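You operate a simulated robot arm through the tools that you are given. There is no shell and no other tool.

The job below is to be done with a simulated robot arm. You get a single attempt, and the scene is never put back.

## Task
Put things in order on the top of the blue bench. At the end: the red sample card stands where the green sample card stood; the silver pin insert with orange handle stands on top of the small white capped spool; the green sample card stands where the beige packet (marked "FELT") stood; the beige packet stands where the silver pin insert with orange handle stood; whatever was shut is shut again. Leave all else as you found it, and nothing knocked over.
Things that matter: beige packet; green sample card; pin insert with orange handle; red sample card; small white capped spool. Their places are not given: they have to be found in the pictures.

The check looks at the end state, three seconds after you hand in, the way a careful person would. Anything else that was tipped, shoved, dropped, spilled or broken makes it a failure.

## Robot
A 6-joint arm with a two-finger parallel gripper, fixed in place. Base frame: the origin is at the foot of the arm, x ahead of it, y to its left, z up; the work surface is at about z = 0. Lengths are in m, angles in degrees, forces in N, time in s.
With the tool pointing down near the work surface it reaches from about 0.18 to 0.46 m from the base axis. Its first joint turns from -70.0 to 70.0 degrees. Payload 1.9 kg.
The tool frame sits at the grasp point between the pads (the TCP): z along the fingers, y along the line on which they close. The tips reach 0.023 m beyond it. Largest opening 0.094 m; finger width 0.038, thickness 0.01; the body of the gripper, 0.054 by 0.096 m, starts 0.039 m behind the TCP.
Orientation is that of the tool frame in the base frame, as [roll, pitch, yaw] about the fixed x, y, z axes, in that order (R = Rz(yaw) Ry(pitch) Rx(roll)). With the fingers straight down and closing along the base's y, the tool's x points along the base's -x, its y along +y and its z along -z.

## Interface
- The arm moves only by the tool nudge_tool. Its argument "moves" is a list of rows, each an object of numbers (a shift or turn left out is 0, a gripper value left out holds the last): "dx", "dy", "dz": the shift along the base's x, y, z in cm; "ax", "ay", "az": the turn, a rotation vector about the base's x, y, z in degrees; "grip": the opening, from 0 (shut) to 1 (fully open). In form: [{"dx": .., "dy": .., "dz": .., "ax": .., "ay": .., "az": .., "grip": ..}, ...]. A call has 1 to 20 rows; each row shifts and turns the commanded pose from where the row before left it. Each row takes 0.2 s and may step no farther than 0.05 m and 8.6 degrees from the row before; otherwise, or with a gripper value out of range, the whole call is refused. A pose out of reach is approached as far as the arm can. The call stops where the force on the tool passes 40 N (or 10 N more than at its start, if that is more) or the arm is blocked; 0.2 s more then pass. The fingers move at their own pace (about 0.108 m/s each) and stop on an object; they squeeze with about 34 N. The grip force told is the motor's: it shows also when the fingers shut on nothing. Time passes only in rows, and 0.2 s behind the last, so rows that do not move let the fingers close. The reply holds the time, the measured pose of the TCP, the force on the tool along the base axes, the opening and the grip force, in the units named above and with some noise, with the torque about the TCP (base axes, N m) and any sound that the robot's microphone picked up.
- Cameras (640 x 400 px; columns grow to the right, rows downward): "scene" is fixed at [0.0611, 0.3179, 0.4165]; the picture's right is [-0.71, -0.71, 0.00], its down [-0.46, 0.46, -0.76] and it looks along [0.54, -0.54, -0.65] (base axes); focal length 214 px, centre (320, 200). "wrist" rides on the gripper at [0.086, 0.016, -0.074] in the tool frame; the picture's right is [-0.18, 0.98, 0.00], its down [-0.58, -0.11, -0.81] and it looks along [-0.79, -0.15, 0.59] (tool axes); focal length 243 px, centre (320, 200).
- snapshot(camera): a new picture of that camera. No time passes.
- pixel_to_xyz(camera, pixels): for up to 12 pixels [column, row] of the newest picture of that camera ("zoom" is the newest enlarged one), the place [x, y, z] in the base frame of the surface seen there, good to about 0.002 m. No time passes.
- inspect(camera, box): a new picture of the part [left, top, right, bottom] of that camera's present view, enlarged. No time passes.
- close_job(): hands the job in; it is judged then, once.

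Leave the gripper open and the arm clear of the work at the hand-in unless told otherwise.

The tools are called after "Request:" by a JSON object that holds its "name" and its "arguments". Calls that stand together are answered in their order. nudge_tool: Moves the arm, as the interface text tells. Its arguments: {"type":"object","properties":{"moves":{"type":"array"}},"required":["moves"]} The other tools are called the same way: snapshot (camera) takes a picture; pixel_to_xyz (camera, pixels) gives the place of the surface under pixels of a picture; inspect (camera, box) takes an enlarged picture of a part of a camera's view; close_job () hands the job in.

At the start:

```text
t: 0.0
eef_pos: [0.2874, -0.0191, 0.3083]
tool_rot: [-180.0, -0.1, 180.0]
contact_force: [0.1, -0.7, 0.9]
torque: [0.0, 0.0, 0.01]
opening: 0.0941
gripper_force: 0.2
```

scene: 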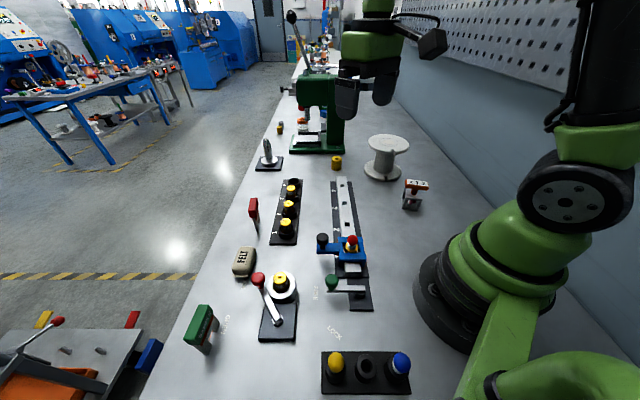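
wrist: 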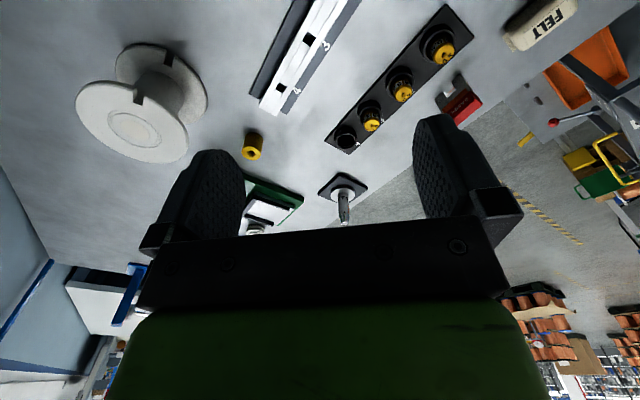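

I see the bench with a red card near (253,210), a green card near (200,325), a beige FELT packet near (244,262), and several other fixtures. First I will enlarge parts of the scene picture to find the pin insert and the white capped spool.

Request:
{"name": "inspect", "arguments": {"camera": "scene", "box": [230, 80, 450, 220]}}

Request:
{"name": "inspect", "arguments": {"camera": "scene", "box": [160, 220, 440, 400]}}

Request:
{"name": "inspect", "arguments": {"camera": "wrist", "box": [220, 60, 520, 250]}}

```text
2.86 times, centred on (340, 150) of scene
```

zoom: 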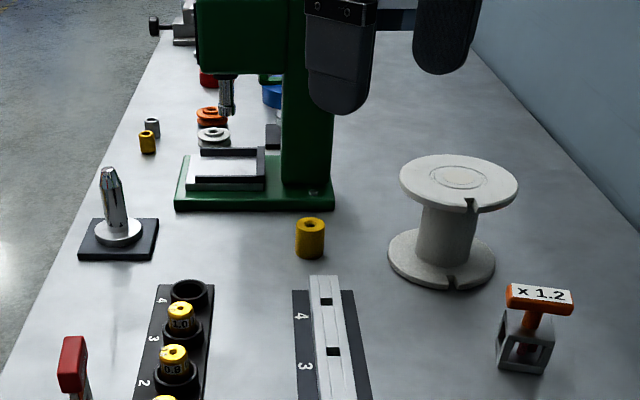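

```text
2.22 times, centred on (300, 310) of scene
```

zoom: 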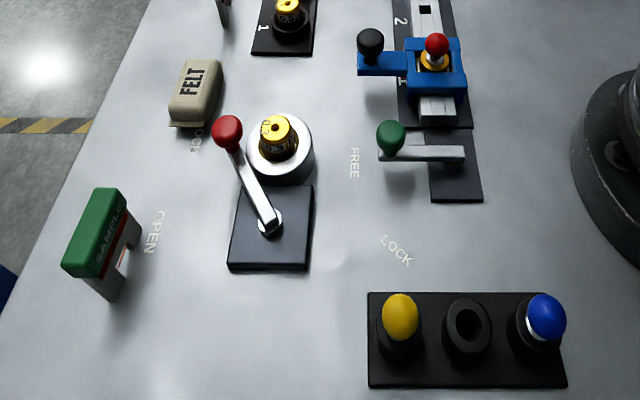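

```text
2.11 times, centred on (370, 155) of wrist
```

zoom: 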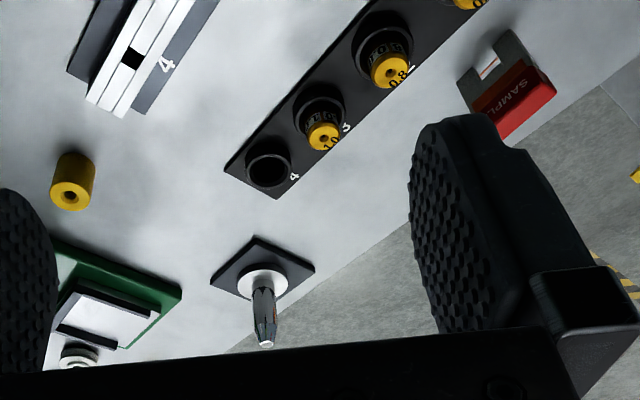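

The pin insert and the small white capped spool are not certain yet. I'll enlarge closely the "x 1.2" object at (415,190), the things behind the press near (300,130), and the clamp area.

Request:
{"name": "inspect", "arguments": {"camera": "scene", "box": [385, 165, 445, 220]}}

Request:
{"name": "inspect", "arguments": {"camera": "scene", "box": [265, 40, 355, 160]}}

Request:
{"name": "inspect", "arguments": {"camera": "scene", "box": [300, 170, 400, 320]}}

Request:
{"name": "inspect", "arguments": {"camera": "scene", "box": [230, 170, 320, 280]}}

```text
7.27 times, centred on (415, 192) of scene
```

zoom: 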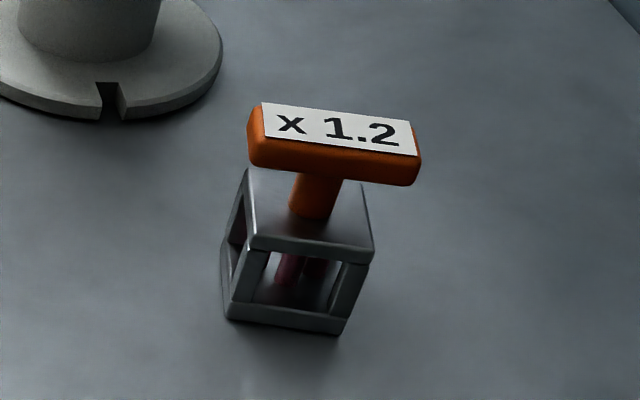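

```text
3.33 times, centred on (310, 100) of scene
```

zoom: 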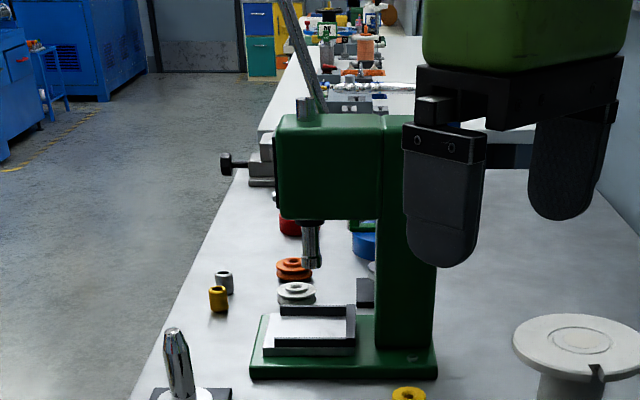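

```text
2.67 times, centred on (350, 245) of scene
```

zoom: 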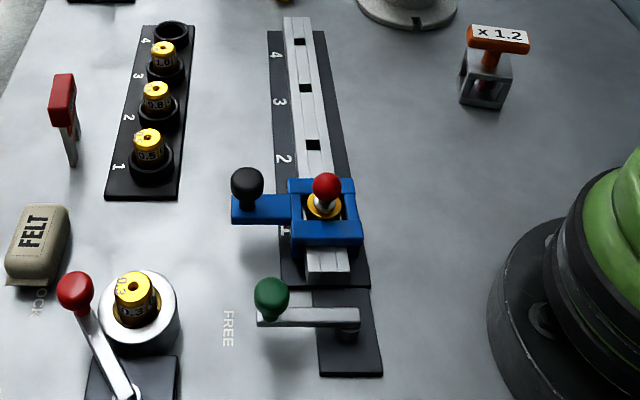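

```text
3.64 times, centred on (275, 225) of scene
```

zoom: 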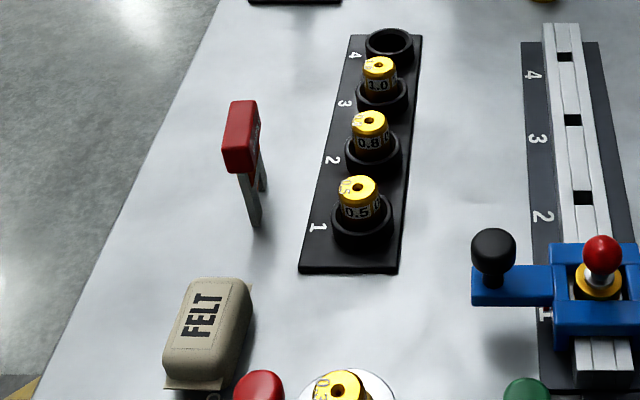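

Next I'll read coordinates of the main things: cards, packet, "x 1.2" cage, big white spool, press items, and the small discs behind the press.

Request:
{"name": "snapshot", "arguments": {"camera": "scene"}}

Request:
{"name": "pixel_to_xyz", "arguments": {"camera": "scene", "pixels": [[253, 200], [201, 318], [244, 258], [416, 185], [411, 208], [386, 142], [382, 178], [336, 160], [303, 128], [300, 120], [280, 130], [305, 147]]}}

Request:
{"name": "pixel_to_xyz", "arguments": {"camera": "scene", "pixels": [[268, 160], [267, 145], [350, 190], [285, 240], [292, 188], [260, 280], [280, 280], [352, 241], [322, 239], [333, 283], [335, 360], [400, 360]]}}

Request:
{"name": "pixel_to_xyz", "arguments": {"camera": "wrist", "pixels": [[140, 110], [160, 70], [251, 145], [350, 190], [458, 105], [345, 135], [255, 228], [275, 200], [300, 70], [540, 20], [100, 290], [435, 45]]}}

```text
taken
```

scene: 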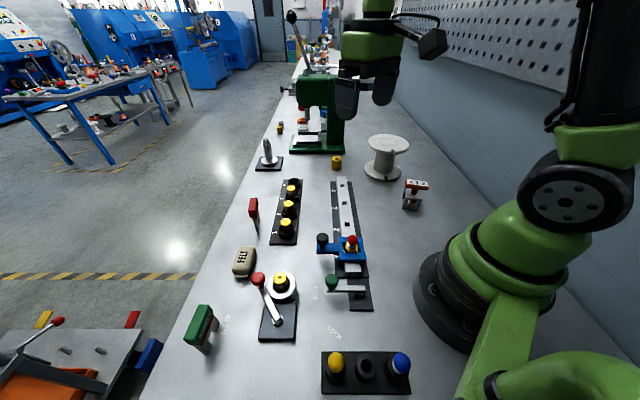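

```text
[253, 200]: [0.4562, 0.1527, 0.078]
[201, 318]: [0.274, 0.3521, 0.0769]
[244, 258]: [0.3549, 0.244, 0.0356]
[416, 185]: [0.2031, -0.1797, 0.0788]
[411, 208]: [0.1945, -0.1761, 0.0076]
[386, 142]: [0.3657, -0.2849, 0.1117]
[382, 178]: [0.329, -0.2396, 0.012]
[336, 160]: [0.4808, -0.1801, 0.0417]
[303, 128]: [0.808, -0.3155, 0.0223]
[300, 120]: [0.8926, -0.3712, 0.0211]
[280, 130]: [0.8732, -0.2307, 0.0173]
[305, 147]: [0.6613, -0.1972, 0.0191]
```

```text
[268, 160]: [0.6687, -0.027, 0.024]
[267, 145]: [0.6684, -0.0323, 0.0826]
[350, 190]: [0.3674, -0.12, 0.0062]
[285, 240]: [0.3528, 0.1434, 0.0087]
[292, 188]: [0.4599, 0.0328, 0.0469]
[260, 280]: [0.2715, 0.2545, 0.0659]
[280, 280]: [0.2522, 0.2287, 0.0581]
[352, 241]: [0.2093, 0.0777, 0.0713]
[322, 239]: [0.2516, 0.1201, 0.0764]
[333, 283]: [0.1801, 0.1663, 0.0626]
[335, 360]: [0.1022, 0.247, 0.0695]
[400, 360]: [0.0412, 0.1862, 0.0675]
```

```text
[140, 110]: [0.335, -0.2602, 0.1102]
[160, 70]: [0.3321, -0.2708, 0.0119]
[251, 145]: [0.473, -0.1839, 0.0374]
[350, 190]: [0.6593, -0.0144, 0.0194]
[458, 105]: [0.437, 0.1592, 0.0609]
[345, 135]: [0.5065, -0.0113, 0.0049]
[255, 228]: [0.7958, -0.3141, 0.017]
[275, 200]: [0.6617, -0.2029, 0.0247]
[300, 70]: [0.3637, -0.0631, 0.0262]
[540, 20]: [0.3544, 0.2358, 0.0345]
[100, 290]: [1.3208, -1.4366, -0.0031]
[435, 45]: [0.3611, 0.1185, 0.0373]
```

The "x 1.2" cage is at about (0.20, -0.178), and the white spool in reach at about (0.35, -0.26), 0.11 m high. I want to see the area to the robot's right up close, so I'll turn the tool clockwise in the air and take a wrist picture.

Request:
{"name": "nudge_tool", "arguments": {"moves": [{"az": -8.5}, {"az": -8.5}, {"az": -8.5}, {"az": -8.5}, {"az": -8.5}, {"az": -8.5}, {"az": -8.5}, {"az": -8.5}]}}

Request:
{"name": "snapshot", "arguments": {"camera": "wrist"}}

```text
t: 1.8
eef_pos: [0.2877, -0.0185, 0.3074]
tool_rot: [-180.0, 0.0, 111.9]
contact_force: [0.1, -0.2, 0.0]
torque: [0.01, 0.0, 0.03]
opening: 0.0942
gripper_force: 0.0
```

```text
taken
```

wrist: 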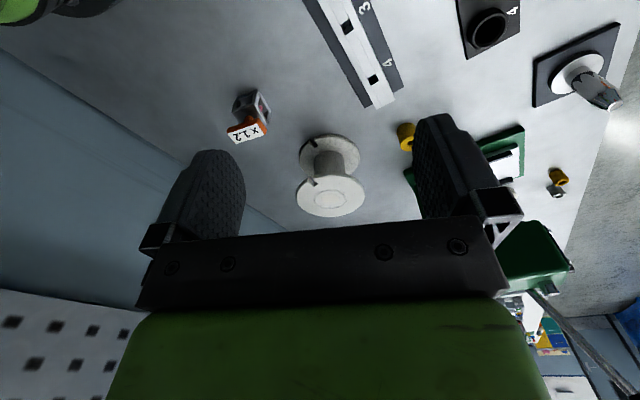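

In the wrist picture the cage is at (248,118) and the white spool at (330,180). I'll enlarge both.

Request:
{"name": "inspect", "arguments": {"camera": "wrist", "box": [210, 75, 290, 155]}}

Request:
{"name": "inspect", "arguments": {"camera": "wrist", "box": [270, 110, 400, 230]}}

Request:
{"name": "inspect", "arguments": {"camera": "scene", "box": [350, 120, 430, 190]}}

```text
5.00 times, centred on (250, 115) of wrist
```

zoom: 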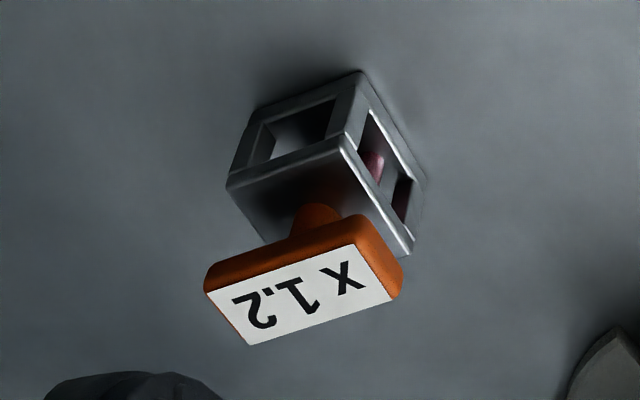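

```text
3.33 times, centred on (335, 170) of wrist
```

zoom: 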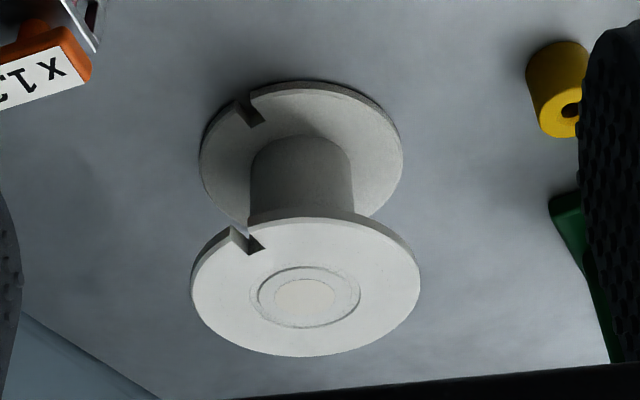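

```text
5.71 times, centred on (390, 155) of scene
```

zoom: 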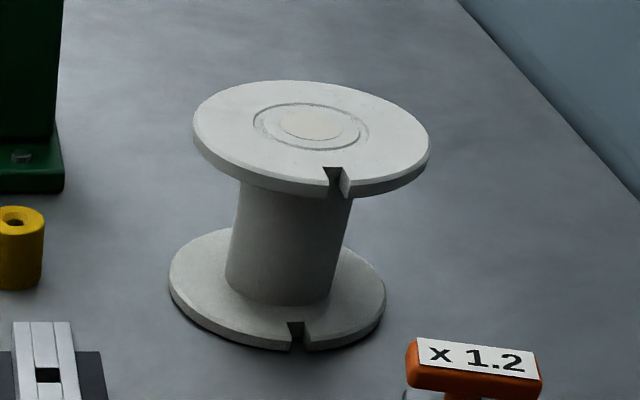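

The spool has a closed cap in its centre, so it's the small white capped spool. The "x 1.2" cage is the pin insert with orange handle. I'll measure both through zoomed pictures, starting with the cage.

Request:
{"name": "inspect", "arguments": {"camera": "wrist", "box": [210, 75, 290, 155]}}

Request:
{"name": "pixel_to_xyz", "arguments": {"camera": "zoom", "pixels": [[250, 340], [385, 300], [355, 250], [225, 290], [210, 280], [230, 188], [340, 140], [408, 245], [360, 78], [260, 215], [375, 170], [300, 295]]}}

Request:
{"name": "inspect", "arguments": {"camera": "scene", "box": [385, 165, 445, 220]}}

Request:
{"name": "pixel_to_xyz", "arguments": {"camera": "zoom", "pixels": [[265, 108], [410, 125], [415, 152], [270, 140], [250, 175], [255, 245], [370, 255], [365, 195], [230, 318], [340, 330], [223, 245], [315, 205]]}}

```text
5.00 times, centred on (250, 115) of wrist
```

zoom: 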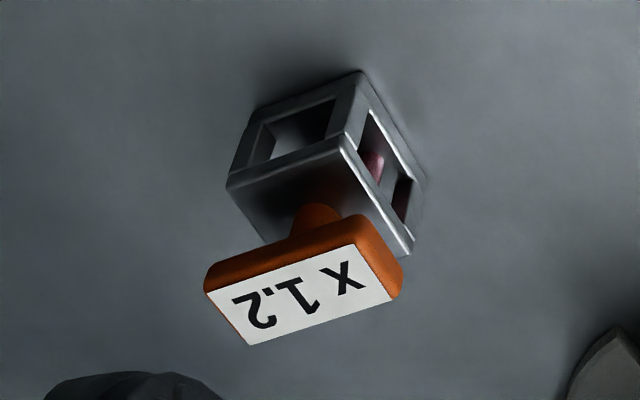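

```text
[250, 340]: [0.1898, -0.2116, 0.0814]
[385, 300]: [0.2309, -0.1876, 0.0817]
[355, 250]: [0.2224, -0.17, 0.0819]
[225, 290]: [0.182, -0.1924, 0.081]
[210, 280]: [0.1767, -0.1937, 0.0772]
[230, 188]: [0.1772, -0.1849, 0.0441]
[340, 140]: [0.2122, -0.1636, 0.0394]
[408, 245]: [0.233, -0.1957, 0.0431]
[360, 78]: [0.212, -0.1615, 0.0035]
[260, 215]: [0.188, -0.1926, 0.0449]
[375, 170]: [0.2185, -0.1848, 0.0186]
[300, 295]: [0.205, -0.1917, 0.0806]
```

```text
7.27 times, centred on (415, 192) of scene
```

zoom: 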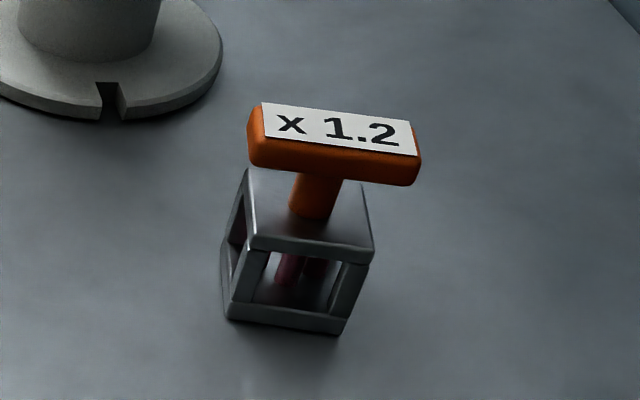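

```text
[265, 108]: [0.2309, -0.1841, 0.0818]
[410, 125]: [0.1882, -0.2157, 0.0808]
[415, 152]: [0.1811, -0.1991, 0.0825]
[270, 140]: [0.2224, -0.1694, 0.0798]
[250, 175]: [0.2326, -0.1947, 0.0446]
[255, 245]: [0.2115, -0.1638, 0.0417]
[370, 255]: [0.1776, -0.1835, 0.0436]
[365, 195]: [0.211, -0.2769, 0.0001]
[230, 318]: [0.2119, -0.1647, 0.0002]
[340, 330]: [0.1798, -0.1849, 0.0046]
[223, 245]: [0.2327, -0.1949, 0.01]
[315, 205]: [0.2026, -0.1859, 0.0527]
```

The cage top is at z≈0.044, its centre at about (0.206,-0.190), and the handle bar runs 30° from x with its top at z≈0.081. Next I'll measure the spool rim and cap.

Request:
{"name": "inspect", "arguments": {"camera": "scene", "box": [350, 120, 430, 190]}}

Request:
{"name": "pixel_to_xyz", "arguments": {"camera": "zoom", "pixels": [[310, 125], [254, 120], [366, 135], [325, 150], [297, 105], [198, 125], [425, 140], [300, 83], [300, 185], [360, 185], [400, 95], [230, 95]]}}

Request:
{"name": "inspect", "arguments": {"camera": "wrist", "box": [270, 110, 400, 230]}}

Request:
{"name": "pixel_to_xyz", "arguments": {"camera": "zoom", "pixels": [[306, 297], [260, 295], [358, 295], [310, 270], [305, 326], [197, 285], [415, 280], [305, 350], [330, 222], [220, 330], [390, 325], [300, 90]]}}

```text
5.71 times, centred on (390, 155) of scene
```

zoom: 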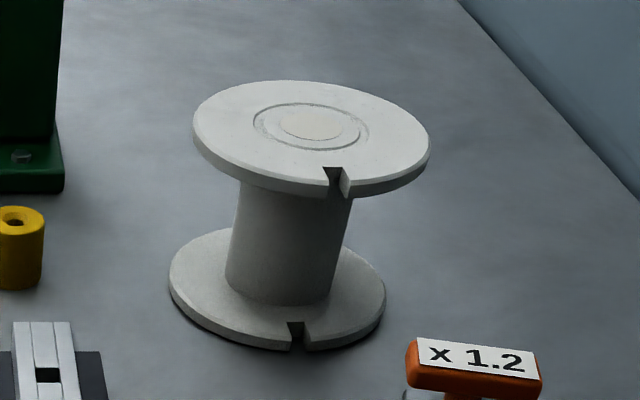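

```text
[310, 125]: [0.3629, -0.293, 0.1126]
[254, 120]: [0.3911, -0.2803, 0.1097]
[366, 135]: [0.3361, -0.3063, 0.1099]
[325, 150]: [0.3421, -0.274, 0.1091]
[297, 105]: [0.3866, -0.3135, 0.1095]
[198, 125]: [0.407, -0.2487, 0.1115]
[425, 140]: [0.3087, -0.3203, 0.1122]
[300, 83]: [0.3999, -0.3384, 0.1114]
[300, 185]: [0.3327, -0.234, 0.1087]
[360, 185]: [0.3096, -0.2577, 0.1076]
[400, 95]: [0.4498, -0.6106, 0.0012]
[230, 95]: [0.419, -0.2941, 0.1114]
```

```text
3.33 times, centred on (335, 170) of wrist
```

zoom: 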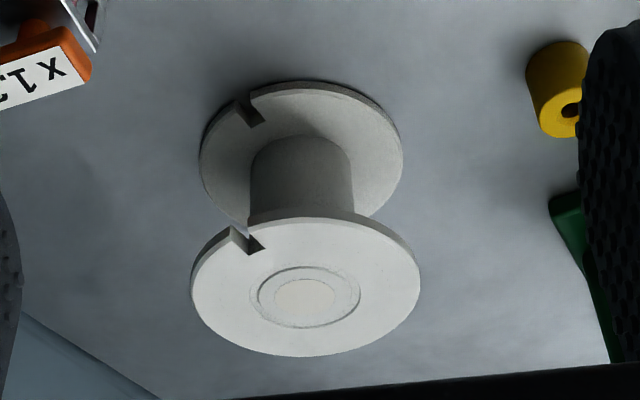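

```text
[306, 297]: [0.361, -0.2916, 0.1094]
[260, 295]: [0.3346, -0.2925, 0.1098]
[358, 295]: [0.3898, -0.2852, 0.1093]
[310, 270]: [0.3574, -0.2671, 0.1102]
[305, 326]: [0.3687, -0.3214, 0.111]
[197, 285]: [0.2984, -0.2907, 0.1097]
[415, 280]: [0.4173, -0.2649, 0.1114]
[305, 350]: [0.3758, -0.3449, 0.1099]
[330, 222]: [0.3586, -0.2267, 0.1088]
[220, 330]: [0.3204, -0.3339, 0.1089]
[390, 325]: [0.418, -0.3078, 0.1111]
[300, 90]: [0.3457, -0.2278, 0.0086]
```

The spool centre is at about (0.362,-0.291) with its top at z≈0.110. I'll now go over the cage with the closing line across the handle bar (yaw 210°), staying high at first.

Request:
{"name": "nudge_tool", "arguments": {"moves": [{"dx": -0.68, "dy": -1.43, "az": 8.17}, {"dx": -0.68, "dy": -1.43, "az": 8.17}, {"dx": -0.68, "dy": -1.43, "az": 8.17}, {"dx": -0.68, "dy": -1.43, "az": 8.17}, {"dx": -0.68, "dy": -1.43, "az": 8.17}, {"dx": -0.68, "dy": -1.43, "az": 8.17}, {"dx": -0.68, "dy": -1.43, "az": 8.17}, {"dx": -0.68, "dy": -1.43, "az": 8.17}, {"dx": -0.68, "dy": -1.43, "az": 8.17, "dz": -2}, {"dx": -0.68, "dy": -1.43, "az": 8.17, "dz": -3}, {"dx": -0.68, "dy": -1.43, "az": 8.17, "dz": -3}, {"dx": -0.68, "dy": -1.43, "az": 8.17, "dz": -3}]}}

Request:
{"name": "snapshot", "arguments": {"camera": "wrist"}}

Request:
{"name": "snapshot", "arguments": {"camera": "scene"}}

```text
t: 4.4
eef_pos: [0.2055, -0.1889, 0.197]
tool_rot: [180.0, -0.1, -149.8]
contact_force: [-0.3, -0.6, 0.1]
torque: [0.01, 0.0, -0.01]
opening: 0.0938
gripper_force: 0.0
```

```text
taken
```

wrist: 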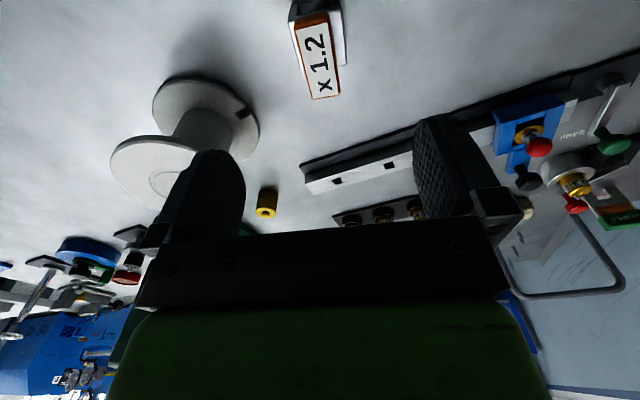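

```text
taken
```

scene: 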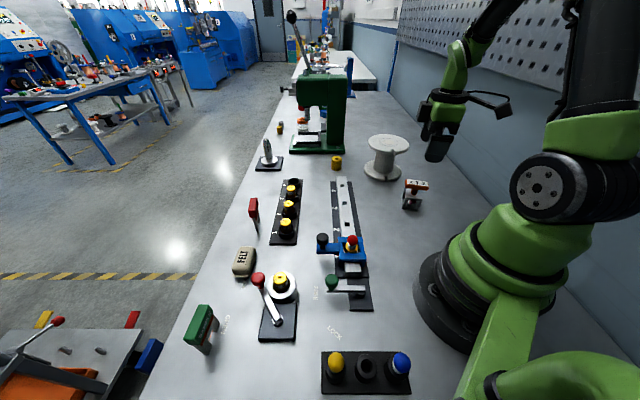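

The cage label is now at about (320,60) in the wrist picture. I'll check the handle position again from this nearer view before going down.

Request:
{"name": "inspect", "arguments": {"camera": "wrist", "box": [270, 0, 370, 110]}}

Request:
{"name": "pixel_to_xyz", "arguments": {"camera": "wrist", "pixels": [[296, 27], [325, 20], [338, 94], [314, 97], [318, 58], [292, 26], [328, 14], [310, 98], [341, 92]]}}

```text
3.64 times, centred on (320, 55) of wrist
```

zoom: 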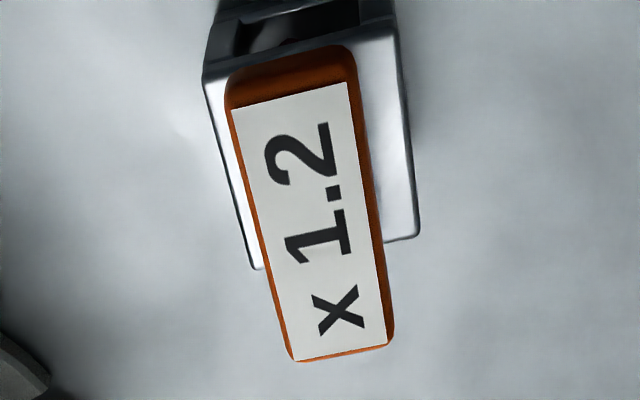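

```text
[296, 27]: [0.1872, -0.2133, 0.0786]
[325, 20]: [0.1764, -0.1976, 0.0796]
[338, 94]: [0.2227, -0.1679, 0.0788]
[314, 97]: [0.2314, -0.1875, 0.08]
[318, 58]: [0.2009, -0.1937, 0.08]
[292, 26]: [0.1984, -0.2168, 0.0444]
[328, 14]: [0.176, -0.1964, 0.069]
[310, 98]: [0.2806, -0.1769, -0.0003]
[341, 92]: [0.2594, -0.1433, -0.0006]
```

The handle centre reads about (0.2045,-0.1915), aligned at 30–31°. I'll go straight down to TCP z≈0.073 (tips at 0.050, above the cage top at 0.044) and check for contact.

Request:
{"name": "nudge_tool", "arguments": {"moves": [{"dx": -0.05, "dy": -0.22, "dz": -2.5}, {"dz": -2.5}, {"dz": -2.5}, {"dz": -2.5}, {"dz": -1.5}, {"dz": -0.9}]}}

Request:
{"name": "inspect", "arguments": {"camera": "scene", "box": [380, 110, 480, 225]}}

```text
t: 5.8
eef_pos: [0.2051, -0.1925, 0.0752]
tool_rot: [-180.0, 0.0, -149.9]
contact_force: [0.1, 0.8, 0.6]
torque: [0.03, 0.01, 0.01]
opening: 0.0939
gripper_force: 0.1
```

```text
3.48 times, centred on (430, 168) of scene
```

zoom: 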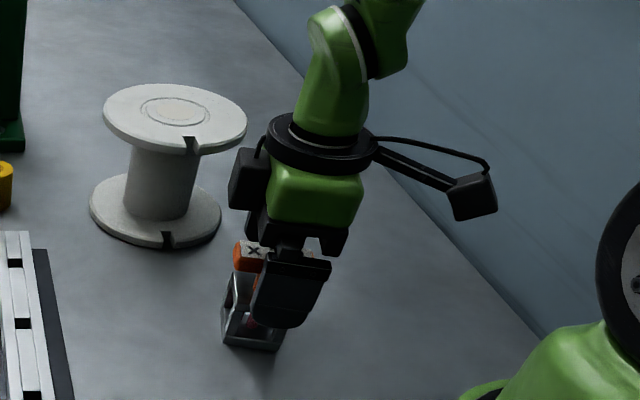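

The fingers straddle the handle bar. I'll lower 2 mm, then narrow in stages and close on the bar.

Request:
{"name": "nudge_tool", "arguments": {"moves": [{"dz": -0.2}, {"grip": 0.5}, {"grip": 0.35}, {"grip": 0.25}, {"grip": 0.1}, {"grip": 0}, {}, {}]}}

Request:
{"name": "inspect", "arguments": {"camera": "scene", "box": [380, 110, 480, 225]}}

```text
t: 7.6
eef_pos: [0.2059, -0.1912, 0.0711]
tool_rot: [-180.0, 0.0, -149.9]
contact_force: [0.7, 0.2, 0.8]
torque: [0.0, 0.01, 0.01]
opening: 0.0253
gripper_force: 34.1
```

```text
3.48 times, centred on (430, 168) of scene
```

zoom: 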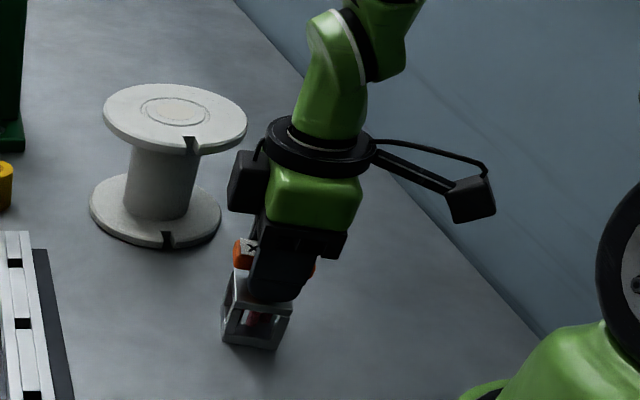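

The grip holds at 25 mm opening with 34 N. I'll lift 3 cm and check that the cage comes along whole.

Request:
{"name": "nudge_tool", "arguments": {"moves": [{"dz": 0.7}, {"dz": 1}, {"dz": 1.3}, {}]}}

Request:
{"name": "inspect", "arguments": {"camera": "scene", "box": [380, 110, 480, 225]}}

```text
t: 8.6
eef_pos: [0.2049, -0.1928, 0.1027]
tool_rot: [179.9, 0.1, -150.0]
contact_force: [0.7, -0.5, -2.5]
torque: [-0.01, -0.03, -0.02]
opening: 0.0256
gripper_force: 33.9
```

```text
3.48 times, centred on (430, 168) of scene
```

zoom: 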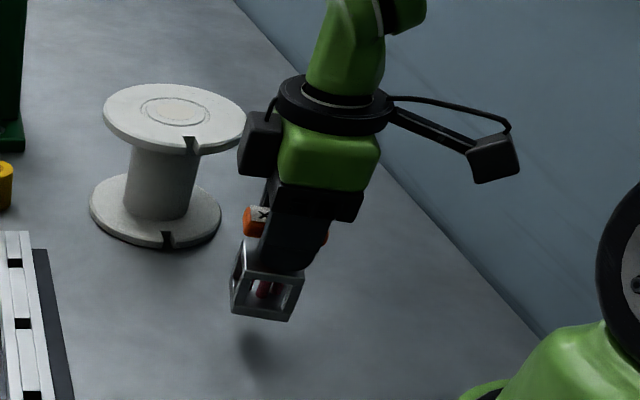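

The whole cage came up. Before carrying it over, I'll raise it higher and check where the wall beside the bench is.

Request:
{"name": "nudge_tool", "arguments": {"moves": [{"dz": 3}, {"dz": 3.5}, {"dz": 3.5}, {"dz": 3}, {}]}}

Request:
{"name": "snapshot", "arguments": {"camera": "scene"}}

Request:
{"name": "pixel_to_xyz", "arguments": {"camera": "scene", "pixels": [[440, 130], [480, 190], [460, 175], [480, 140], [420, 140]]}}

```text
t: 9.8
eef_pos: [0.2039, -0.194, 0.2326]
tool_rot: [180.0, -0.1, -149.9]
contact_force: [0.1, 0.1, -2.0]
torque: [-0.01, -0.03, 0.02]
opening: 0.0254
gripper_force: 34.1
```

```text
taken
```

scene: 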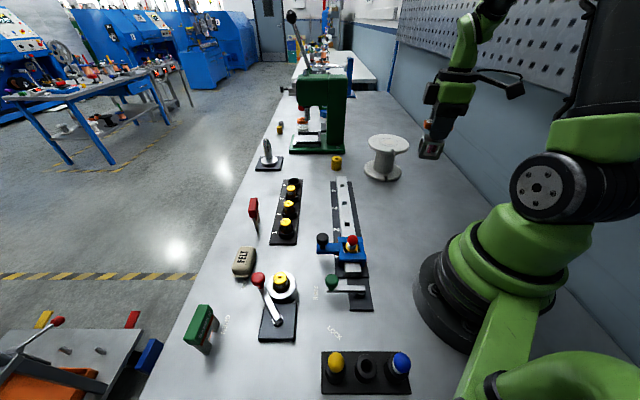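

```text
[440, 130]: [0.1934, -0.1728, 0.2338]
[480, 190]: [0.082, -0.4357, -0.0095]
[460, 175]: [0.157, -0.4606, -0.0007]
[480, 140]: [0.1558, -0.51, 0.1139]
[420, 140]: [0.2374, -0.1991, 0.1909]
```

The wall is at y≈-0.51, far enough away. I'll carry the cage over the spool centre at this height.

Request:
{"name": "nudge_tool", "arguments": {"moves": [{"dx": 1.5, "dy": -1.0}, {"dx": 2.2, "dy": -1.4}, {"dx": 2.2, "dy": -1.4}, {"dx": 2.2, "dy": -1.4}, {"dx": 2.2, "dy": -1.4}, {"dx": 2.2, "dy": -1.4}, {"dx": 2.0, "dy": -1.2}, {"dx": 1.2, "dy": -0.8}, {}]}}

Request:
{"name": "inspect", "arguments": {"camera": "scene", "box": [330, 60, 450, 190]}}

Request:
{"name": "snapshot", "arguments": {"camera": "wrist"}}

```text
t: 11.8
eef_pos: [0.348, -0.2802, 0.2295]
tool_rot: [179.9, 0.0, -149.9]
contact_force: [0.6, 0.5, -1.7]
torque: [-0.04, -0.02, -0.05]
opening: 0.0255
gripper_force: 33.8
out of reach, approached as far as the arm can: row 7, 8
```

```text
3.08 times, centred on (390, 125) of scene
```

zoom: 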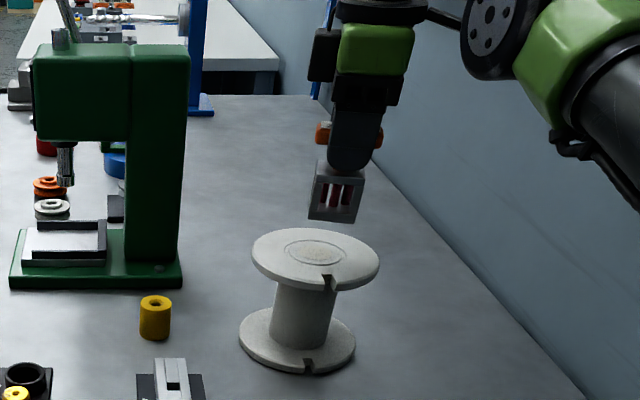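

```text
taken
```

wrist: 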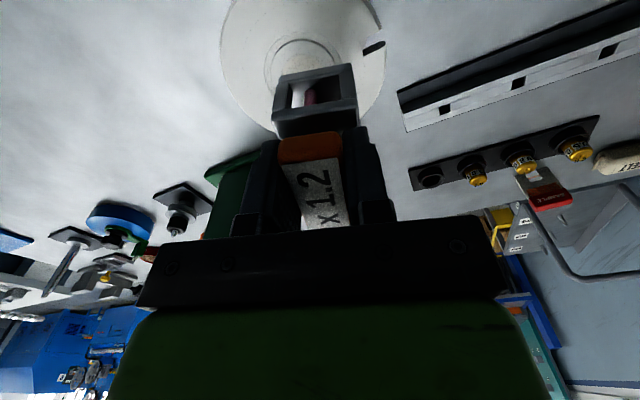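

At this height the arm stops about 1.8 cm short of the spool centre. Reach may grow lower down, so I'll go down a little and read the pose.

Request:
{"name": "nudge_tool", "arguments": {"moves": [{"dz": -1}, {"dz": -1}, {}]}}

```text
t: 12.6
eef_pos: [0.3484, -0.2805, 0.2104]
tool_rot: [180.0, 0.1, -149.8]
contact_force: [-0.3, 1.0, -1.6]
torque: [-0.01, 0.01, 0.01]
opening: 0.0253
gripper_force: 34.1
```

The command was clipped to the reached place. I'll try moving outward again at this lower height.

Request:
{"name": "nudge_tool", "arguments": {"moves": [{"dx": 0.5, "dy": -0.4}, {"dx": 0.5, "dy": -0.4}, {"dx": 0.4, "dy": -0.3}, {}]}}

```text
t: 13.6
eef_pos: [0.3514, -0.2835, 0.2089]
tool_rot: [-180.0, 0.1, -149.9]
contact_force: [0.7, -0.5, -1.4]
torque: [-0.02, 0.03, 0.01]
opening: 0.0253
gripper_force: 33.9
out of reach, approached as far as the arm can: row 2, 3
```

Reach is r≈0.452 here, only about 13 mm short of the spool's centre. I'll look closely at the cap surface to see whether it is flat or raised.

Request:
{"name": "inspect", "arguments": {"camera": "wrist", "box": [210, 0, 400, 150]}}

Request:
{"name": "pixel_to_xyz", "arguments": {"camera": "zoom", "pixels": [[240, 150], [205, 170], [290, 150], [340, 130], [350, 90], [180, 120], [400, 150], [130, 180], [480, 120]]}}

Request:
{"name": "inspect", "arguments": {"camera": "scene", "box": [350, 90, 430, 170]}}

```text
2.67 times, centred on (305, 75) of wrist
```

zoom: 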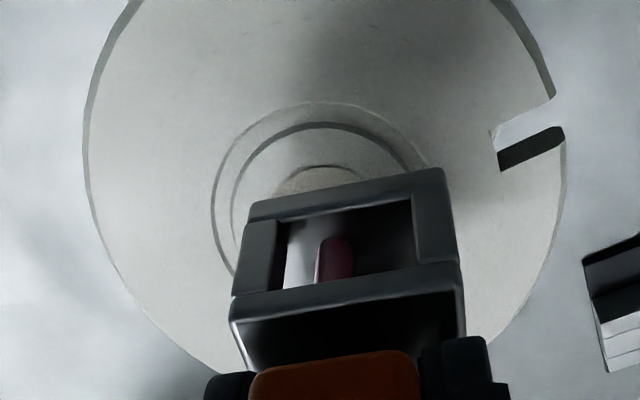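

```text
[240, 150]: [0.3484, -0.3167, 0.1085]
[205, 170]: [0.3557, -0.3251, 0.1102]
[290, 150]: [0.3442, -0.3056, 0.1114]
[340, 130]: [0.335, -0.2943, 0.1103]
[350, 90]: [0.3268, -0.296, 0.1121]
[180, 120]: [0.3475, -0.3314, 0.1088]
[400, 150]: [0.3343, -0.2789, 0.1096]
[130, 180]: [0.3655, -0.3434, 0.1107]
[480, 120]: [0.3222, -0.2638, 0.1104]
```

```text
5.00 times, centred on (390, 130) of scene
```

zoom: 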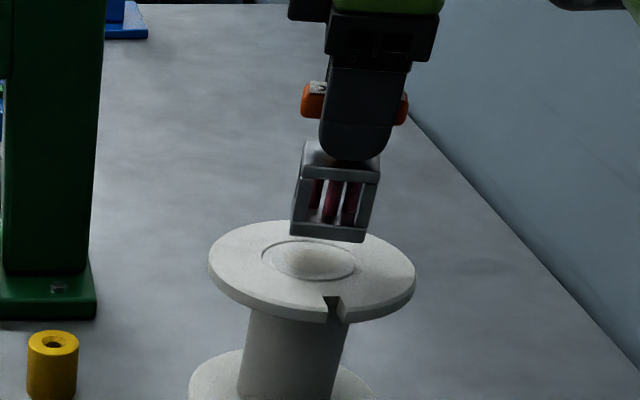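

The cap sits level with the flange (all around z≈0.110). I'll lower to about 1 cm above and push outward as far as the arm allows.

Request:
{"name": "nudge_tool", "arguments": {"moves": [{"dz": -1}, {"dz": -0.7}, {"dx": 0.5, "dy": -0.4}, {"dx": 0.3, "dy": -0.25}, {"dx": 0.2, "dy": -0.15}, {}]}}

Request:
{"name": "inspect", "arguments": {"camera": "scene", "box": [350, 90, 430, 170]}}

```text
t: 15.0
eef_pos: [0.3555, -0.2849, 0.1929]
tool_rot: [-179.9, 0.2, -150.1]
contact_force: [0.0, 0.0, -2.5]
torque: [0.0, 0.02, -0.01]
opening: 0.0256
gripper_force: 34.0
out of reach, approached as far as the arm can: row 3, 4
```

```text
5.00 times, centred on (390, 130) of scene
```

zoom: 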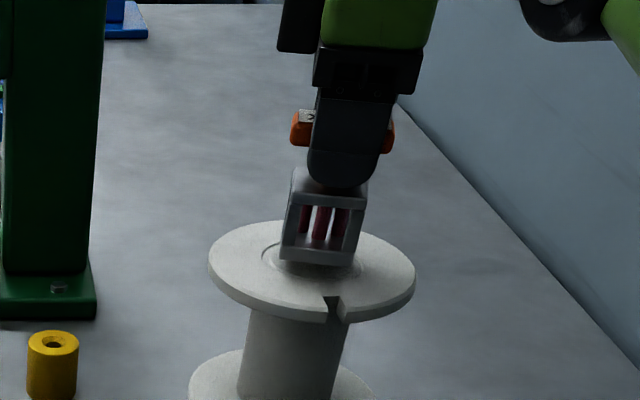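

Now only about 9 mm off the spool's centre, well on top. I'll lower slowly until touch.

Request:
{"name": "nudge_tool", "arguments": {"moves": [{"dz": -0.4}, {"dz": -0.3}, {"dz": -0.15}, {}]}}

```text
t: 16.0
eef_pos: [0.3556, -0.2854, 0.1836]
tool_rot: [-179.9, -0.1, -149.9]
contact_force: [-0.4, -1.0, -1.1]
torque: [0.01, 0.0, 0.0]
opening: 0.0253
gripper_force: 33.8
```

Request:
{"name": "nudge_tool", "arguments": {"moves": [{"dz": -0.1}, {"dz": -0.1}, {}]}}

Request:
{"name": "inspect", "arguments": {"camera": "scene", "box": [350, 90, 430, 170]}}

```text
t: 16.8
eef_pos: [0.355, -0.2858, 0.1819]
tool_rot: [-180.0, 0.1, -149.9]
contact_force: [-0.2, -0.1, -1.3]
torque: [0.01, -0.04, 0.01]
opening: 0.0255
gripper_force: 34.3
```

```text
5.00 times, centred on (390, 130) of scene
```

zoom: 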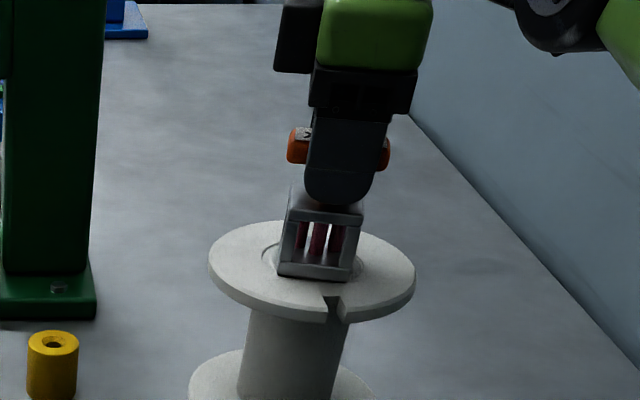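

The cage is nearly down, with no contact force yet. I'll keep lowering by 1 mm steps.

Request:
{"name": "nudge_tool", "arguments": {"moves": [{"dz": -0.1}, {}]}}

Request:
{"name": "nudge_tool", "arguments": {"moves": [{"dz": -0.1}, {}]}}

```text
t: 17.4
eef_pos: [0.3586, -0.2851, 0.18]
tool_rot: [-179.8, 0.1, -150.0]
contact_force: [-3.3, 0.4, 16.3]
torque: [0.06, 0.24, -0.03]
opening: 0.0254
gripper_force: 34.6
```

```text
t: 18.0
eef_pos: [0.3572, -0.2858, 0.1812]
tool_rot: [-179.9, 0.1, -149.9]
contact_force: [-4.0, -0.6, 29.9]
torque: [0.06, -0.01, -0.08]
opening: 0.0258
gripper_force: 34.4
```

Contact is made (30 N upward). I'll ease back about 1.5 mm and then open gradually.

Request:
{"name": "nudge_tool", "arguments": {"moves": [{"dz": 0.13}, {}]}}

```text
t: 18.6
eef_pos: [0.3568, -0.2839, 0.1809]
tool_rot: [179.9, 0.0, -149.9]
contact_force: [4.6, -3.1, 13.5]
torque: [0.03, -0.45, -0.1]
opening: 0.0254
gripper_force: 34.5
```

Request:
{"name": "nudge_tool", "arguments": {"moves": [{"dz": 0.05}, {}]}}

```text
t: 19.2
eef_pos: [0.3564, -0.2857, 0.1799]
tool_rot: [179.7, -0.2, -149.9]
contact_force: [0.2, -0.1, -1.7]
torque: [-0.02, 0.03, -0.01]
opening: 0.0255
gripper_force: 34.0
```

The force is back to carrying weight, so the cage hangs a hair above the spool. I'll open the fingers in stages.

Request:
{"name": "nudge_tool", "arguments": {"moves": [{"grip": 0.32}, {"grip": 0.4}, {"grip": 0.6}, {"grip": 0.8}, {}]}}

Request:
{"name": "inspect", "arguments": {"camera": "scene", "box": [350, 90, 430, 170]}}

```text
t: 20.4
eef_pos: [0.3566, -0.2849, 0.1824]
tool_rot: [180.0, 0.0, -150.0]
contact_force: [-0.9, 0.5, -0.8]
torque: [-0.03, -0.02, -0.05]
opening: 0.075
gripper_force: 0.1
```

```text
5.00 times, centred on (390, 130) of scene
```

zoom: 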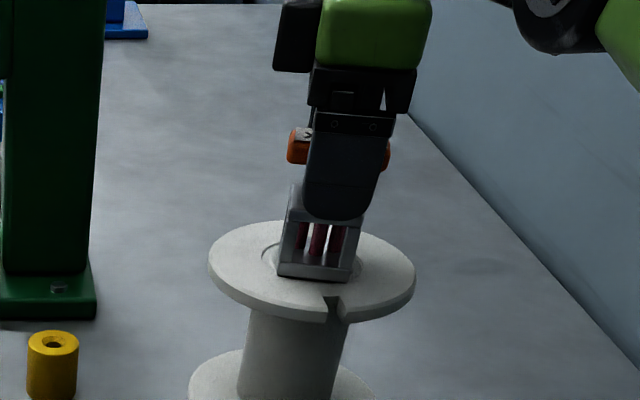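

The cage stands free on the spool. I'll open fully and rise, easing slightly inward since reach shrinks with height (finger clearance is about 3 cm each side).

Request:
{"name": "nudge_tool", "arguments": {"moves": [{"grip": 1.0}, {"dz": 1, "dx": -0.15, "dy": 0.12}, {"dz": 1, "dx": -0.15, "dy": 0.12}, {"dz": 1, "dx": -0.15, "dy": 0.12}, {"dz": 1, "dx": -0.2, "dy": 0.15}, {"dz": 1, "dx": -0.2, "dy": 0.15}, {"dz": 2, "dx": -1, "dy": 1}, {"dz": 2, "dx": -2, "dy": 2}, {"dx": -3, "dy": 3}, {}]}}

Request:
{"name": "snapshot", "arguments": {"camera": "scene"}}

Request:
{"name": "inspect", "arguments": {"camera": "scene", "box": [350, 90, 430, 190]}}

```text
t: 22.6
eef_pos: [0.29, -0.2179, 0.2718]
tool_rot: [-179.9, 0.0, -149.9]
contact_force: [-0.2, 0.2, -0.5]
torque: [0.03, -0.04, 0.04]
opening: 0.0937
gripper_force: 0.0
```

```text
taken
```

scene: 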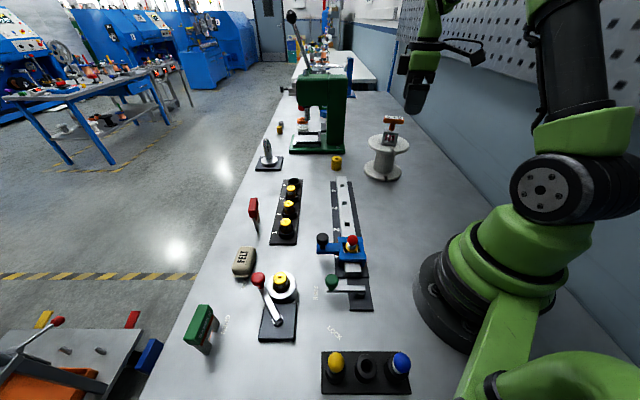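

```text
4.00 times, centred on (390, 140) of scene
```

zoom: 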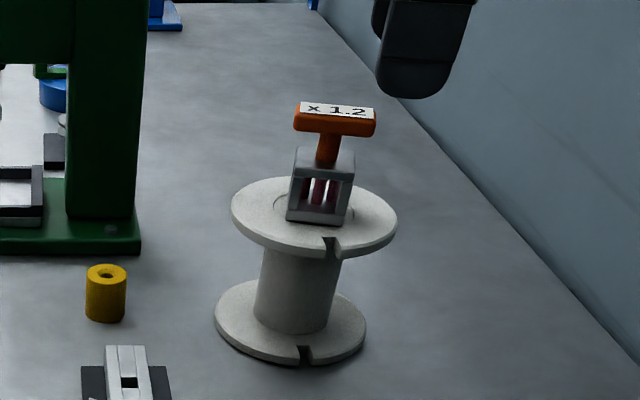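

The pin insert stands upright on the spool. Next is the packet: I'll measure it in an enlarged scene picture.

Request:
{"name": "inspect", "arguments": {"camera": "scene", "box": [215, 230, 305, 350]}}

Request:
{"name": "inspect", "arguments": {"camera": "scene", "box": [220, 235, 280, 290]}}

Request:
{"name": "pixel_to_xyz", "arguments": {"camera": "zoom", "pixels": [[190, 120], [360, 130], [300, 280], [170, 290], [125, 300], [180, 330], [245, 345], [300, 320], [370, 180], [245, 200], [160, 180], [330, 260]]}}

```text
3.33 times, centred on (260, 290) of scene
```

zoom: 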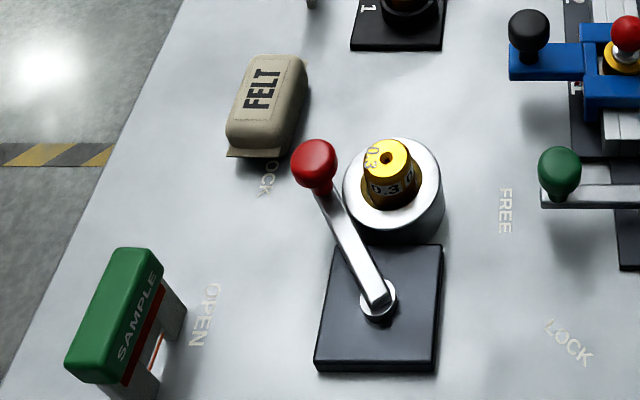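

```text
7.27 times, centred on (250, 262) of scene
```

zoom: 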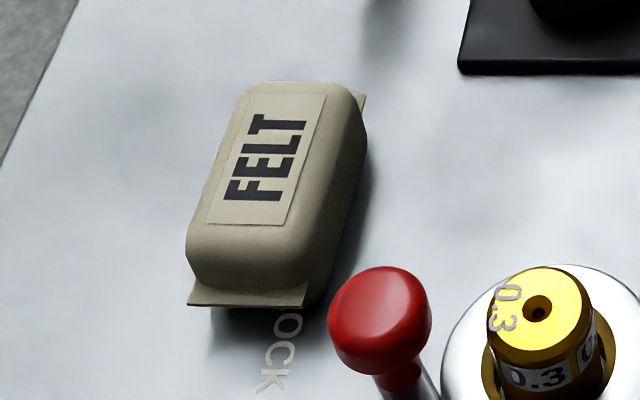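

```text
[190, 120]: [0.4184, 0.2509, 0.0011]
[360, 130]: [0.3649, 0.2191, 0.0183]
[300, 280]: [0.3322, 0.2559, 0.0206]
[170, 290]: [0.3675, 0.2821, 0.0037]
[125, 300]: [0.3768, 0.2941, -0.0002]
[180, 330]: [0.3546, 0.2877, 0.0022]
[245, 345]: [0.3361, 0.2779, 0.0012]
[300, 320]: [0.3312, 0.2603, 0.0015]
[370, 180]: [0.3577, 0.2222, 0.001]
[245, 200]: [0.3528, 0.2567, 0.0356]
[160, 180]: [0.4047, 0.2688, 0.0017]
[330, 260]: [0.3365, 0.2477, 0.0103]
```

I'll read the label corners and packet outline for its axis and size.

Request:
{"name": "pixel_to_xyz", "arguments": {"camera": "zoom", "pixels": [[254, 97], [322, 98], [282, 222], [210, 220], [265, 160], [245, 90], [355, 95], [190, 240], [285, 245], [195, 298], [300, 298], [362, 98]]}}

Request:
{"name": "pixel_to_xyz", "arguments": {"camera": "zoom", "pixels": [[380, 310], [395, 290], [345, 330], [400, 355], [365, 285], [415, 375], [560, 290], [450, 330], [250, 270], [300, 84], [200, 200], [350, 200]]}}

```text
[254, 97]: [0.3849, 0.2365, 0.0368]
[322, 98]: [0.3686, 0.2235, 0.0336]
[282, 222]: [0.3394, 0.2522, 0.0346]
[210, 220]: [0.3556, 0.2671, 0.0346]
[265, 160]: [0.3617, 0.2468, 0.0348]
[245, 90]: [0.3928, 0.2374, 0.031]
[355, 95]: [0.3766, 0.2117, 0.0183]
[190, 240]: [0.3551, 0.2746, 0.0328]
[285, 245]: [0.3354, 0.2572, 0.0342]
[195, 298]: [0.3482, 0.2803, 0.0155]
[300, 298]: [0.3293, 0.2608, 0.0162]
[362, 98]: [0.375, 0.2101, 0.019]
```

```text
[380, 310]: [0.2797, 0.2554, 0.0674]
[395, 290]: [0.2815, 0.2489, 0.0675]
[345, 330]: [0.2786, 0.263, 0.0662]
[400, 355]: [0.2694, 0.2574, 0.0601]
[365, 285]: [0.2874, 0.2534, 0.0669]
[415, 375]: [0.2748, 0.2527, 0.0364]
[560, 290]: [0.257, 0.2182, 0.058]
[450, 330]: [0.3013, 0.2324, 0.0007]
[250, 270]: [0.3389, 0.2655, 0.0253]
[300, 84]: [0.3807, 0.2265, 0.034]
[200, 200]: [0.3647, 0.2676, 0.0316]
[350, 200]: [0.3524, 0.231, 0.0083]
```

The packet's long axis lies at about -45°, centre about (0.362,0.245), roughly 0.035 wide and 0.035 high. Since the wrist camera sticks out sideways, I need the cards' heights and directions to avoid bumping them. I'll measure the green and red cards.

Request:
{"name": "inspect", "arguments": {"camera": "scene", "box": [175, 295, 235, 360]}}

Request:
{"name": "pixel_to_xyz", "arguments": {"camera": "zoom", "pixels": [[255, 80], [390, 90], [240, 230], [110, 215], [330, 140], [250, 75], [395, 80], [230, 240], [130, 230], [220, 370], [230, 280], [380, 180]]}}

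Request:
{"name": "inspect", "arguments": {"camera": "scene", "box": [235, 185, 280, 240]}}

Request:
{"name": "pixel_to_xyz", "arguments": {"camera": "zoom", "pixels": [[300, 100], [340, 100], [260, 120], [290, 180], [350, 160], [240, 180], [330, 340], [370, 280], [270, 90], [320, 90], [270, 200], [300, 300]]}}

```text
6.15 times, centred on (205, 328) of scene
```

zoom: 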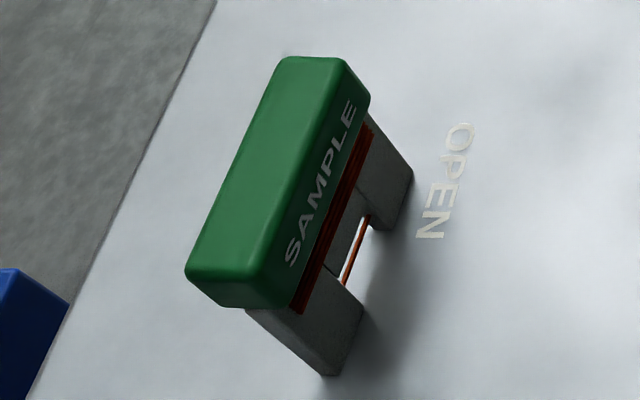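

```text
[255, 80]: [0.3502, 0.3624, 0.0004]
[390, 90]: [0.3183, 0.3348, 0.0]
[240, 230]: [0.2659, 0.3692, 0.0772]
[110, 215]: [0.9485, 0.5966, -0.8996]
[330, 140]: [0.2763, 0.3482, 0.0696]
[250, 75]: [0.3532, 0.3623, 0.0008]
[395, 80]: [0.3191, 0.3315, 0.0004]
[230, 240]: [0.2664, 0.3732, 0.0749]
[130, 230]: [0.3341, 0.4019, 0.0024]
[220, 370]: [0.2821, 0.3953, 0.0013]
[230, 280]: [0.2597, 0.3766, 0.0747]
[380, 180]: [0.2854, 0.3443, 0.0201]
```

```text
7.27 times, centred on (258, 212) of scene
```

zoom: 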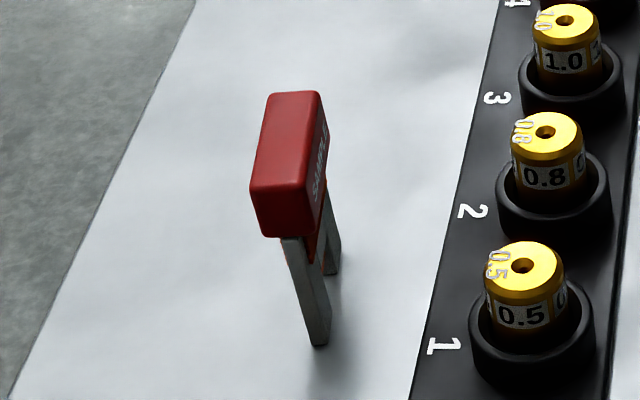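

```text
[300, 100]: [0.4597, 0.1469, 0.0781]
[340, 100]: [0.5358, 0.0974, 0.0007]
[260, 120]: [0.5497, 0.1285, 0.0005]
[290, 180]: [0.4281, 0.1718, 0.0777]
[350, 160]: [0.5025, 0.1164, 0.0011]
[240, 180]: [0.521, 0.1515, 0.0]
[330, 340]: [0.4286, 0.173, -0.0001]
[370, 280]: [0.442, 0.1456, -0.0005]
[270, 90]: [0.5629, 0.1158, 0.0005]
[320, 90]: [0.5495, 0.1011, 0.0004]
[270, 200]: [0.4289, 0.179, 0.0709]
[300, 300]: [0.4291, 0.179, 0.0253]
```

Both cards' tops are at z≈0.078, so the wrist camera (about 6–7 cm above TCP) will clear them when I grip the packet at TCP z≈0.03. I'll swing over to the packet side at a safe height, turning to yaw ≈134.6° so the fingers close across its width.

Request:
{"name": "nudge_tool", "arguments": {"moves": [{"dx": 0.33, "dy": 3.69, "dz": -0.2, "az": -8.38}, {"dx": 0.33, "dy": 3.69, "dz": -0.2, "az": -8.38}, {"dx": 0.33, "dy": 3.69, "dz": -0.2, "az": -8.38}, {"dx": 0.33, "dy": 3.69, "dz": -0.2, "az": -8.38}, {"dx": 0.33, "dy": 3.69, "dz": -0.2, "az": -8.38}, {"dx": 0.33, "dy": 3.69, "dz": -0.2, "az": -8.38}, {"dx": 0.33, "dy": 3.69, "dz": -0.2, "az": -8.38}, {"dx": 0.33, "dy": 3.69, "dz": -0.2, "az": -8.38}, {"dx": 0.33, "dy": 3.69, "dz": -0.2, "az": -8.38}, {"dx": 0.33, "dy": 3.69, "dz": -0.2}, {"dx": 0.33, "dy": 3.69, "dz": -0.2}, {"dx": 0.33, "dy": 3.69, "dz": -0.2}, {}]}}

Request:
{"name": "snapshot", "arguments": {"camera": "wrist"}}

Request:
{"name": "snapshot", "arguments": {"camera": "scene"}}

```text
t: 25.4
eef_pos: [0.3272, 0.2236, 0.247]
tool_rot: [180.0, 0.0, 134.7]
contact_force: [-1.2, -0.2, -0.9]
torque: [0.03, -0.02, 0.0]
opening: 0.094
gripper_force: 0.1
```

```text
taken
```

wrist: 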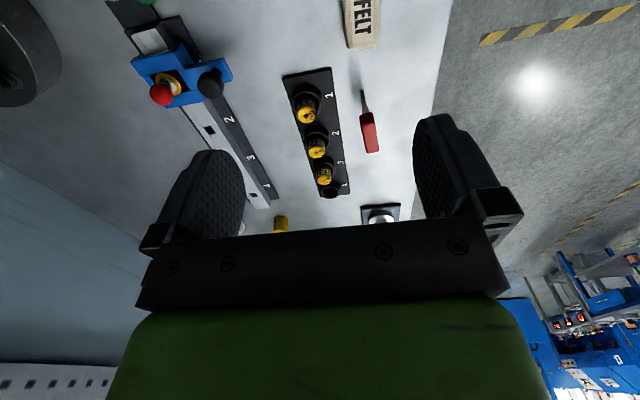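

```text
taken
```

scene: 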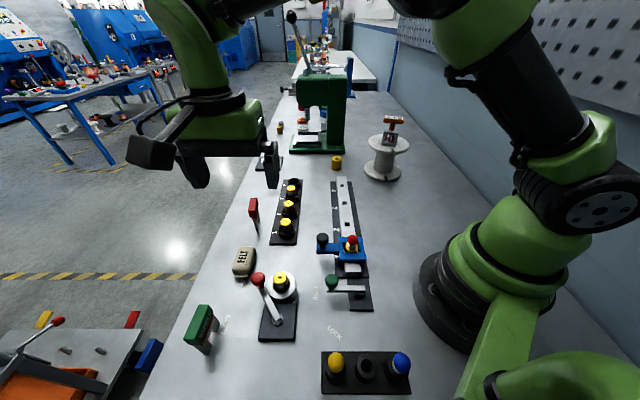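

From here the wrist camera also shows the red card at (370,130). I'll measure it and the packet edge in this view.

Request:
{"name": "inspect", "arguments": {"camera": "wrist", "box": [340, 80, 400, 160]}}

Request:
{"name": "pixel_to_xyz", "arguments": {"camera": "wrist", "pixels": [[366, 120], [374, 118], [379, 150], [372, 153], [370, 150], [376, 135], [362, 96], [365, 108], [348, 48], [378, 45], [344, 5], [380, 5]]}}

```text
5.00 times, centred on (370, 120) of wrist
```

zoom: 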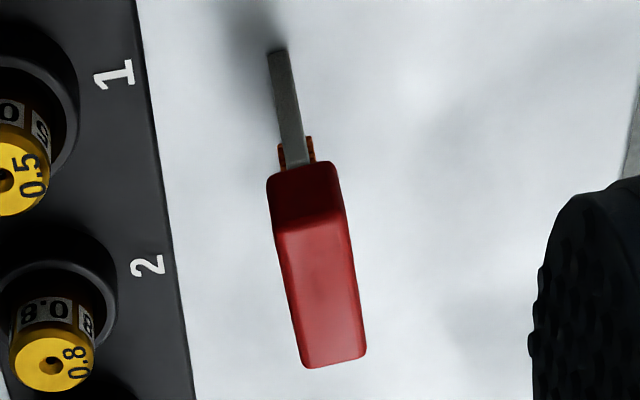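

```text
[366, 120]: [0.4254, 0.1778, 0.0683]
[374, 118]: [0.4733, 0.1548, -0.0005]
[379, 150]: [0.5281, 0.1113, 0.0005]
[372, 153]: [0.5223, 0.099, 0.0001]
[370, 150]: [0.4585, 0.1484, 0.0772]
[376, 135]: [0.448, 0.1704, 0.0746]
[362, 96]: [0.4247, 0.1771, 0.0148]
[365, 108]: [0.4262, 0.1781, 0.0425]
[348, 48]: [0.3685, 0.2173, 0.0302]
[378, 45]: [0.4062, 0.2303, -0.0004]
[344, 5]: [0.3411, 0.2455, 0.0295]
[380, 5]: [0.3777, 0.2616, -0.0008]
```

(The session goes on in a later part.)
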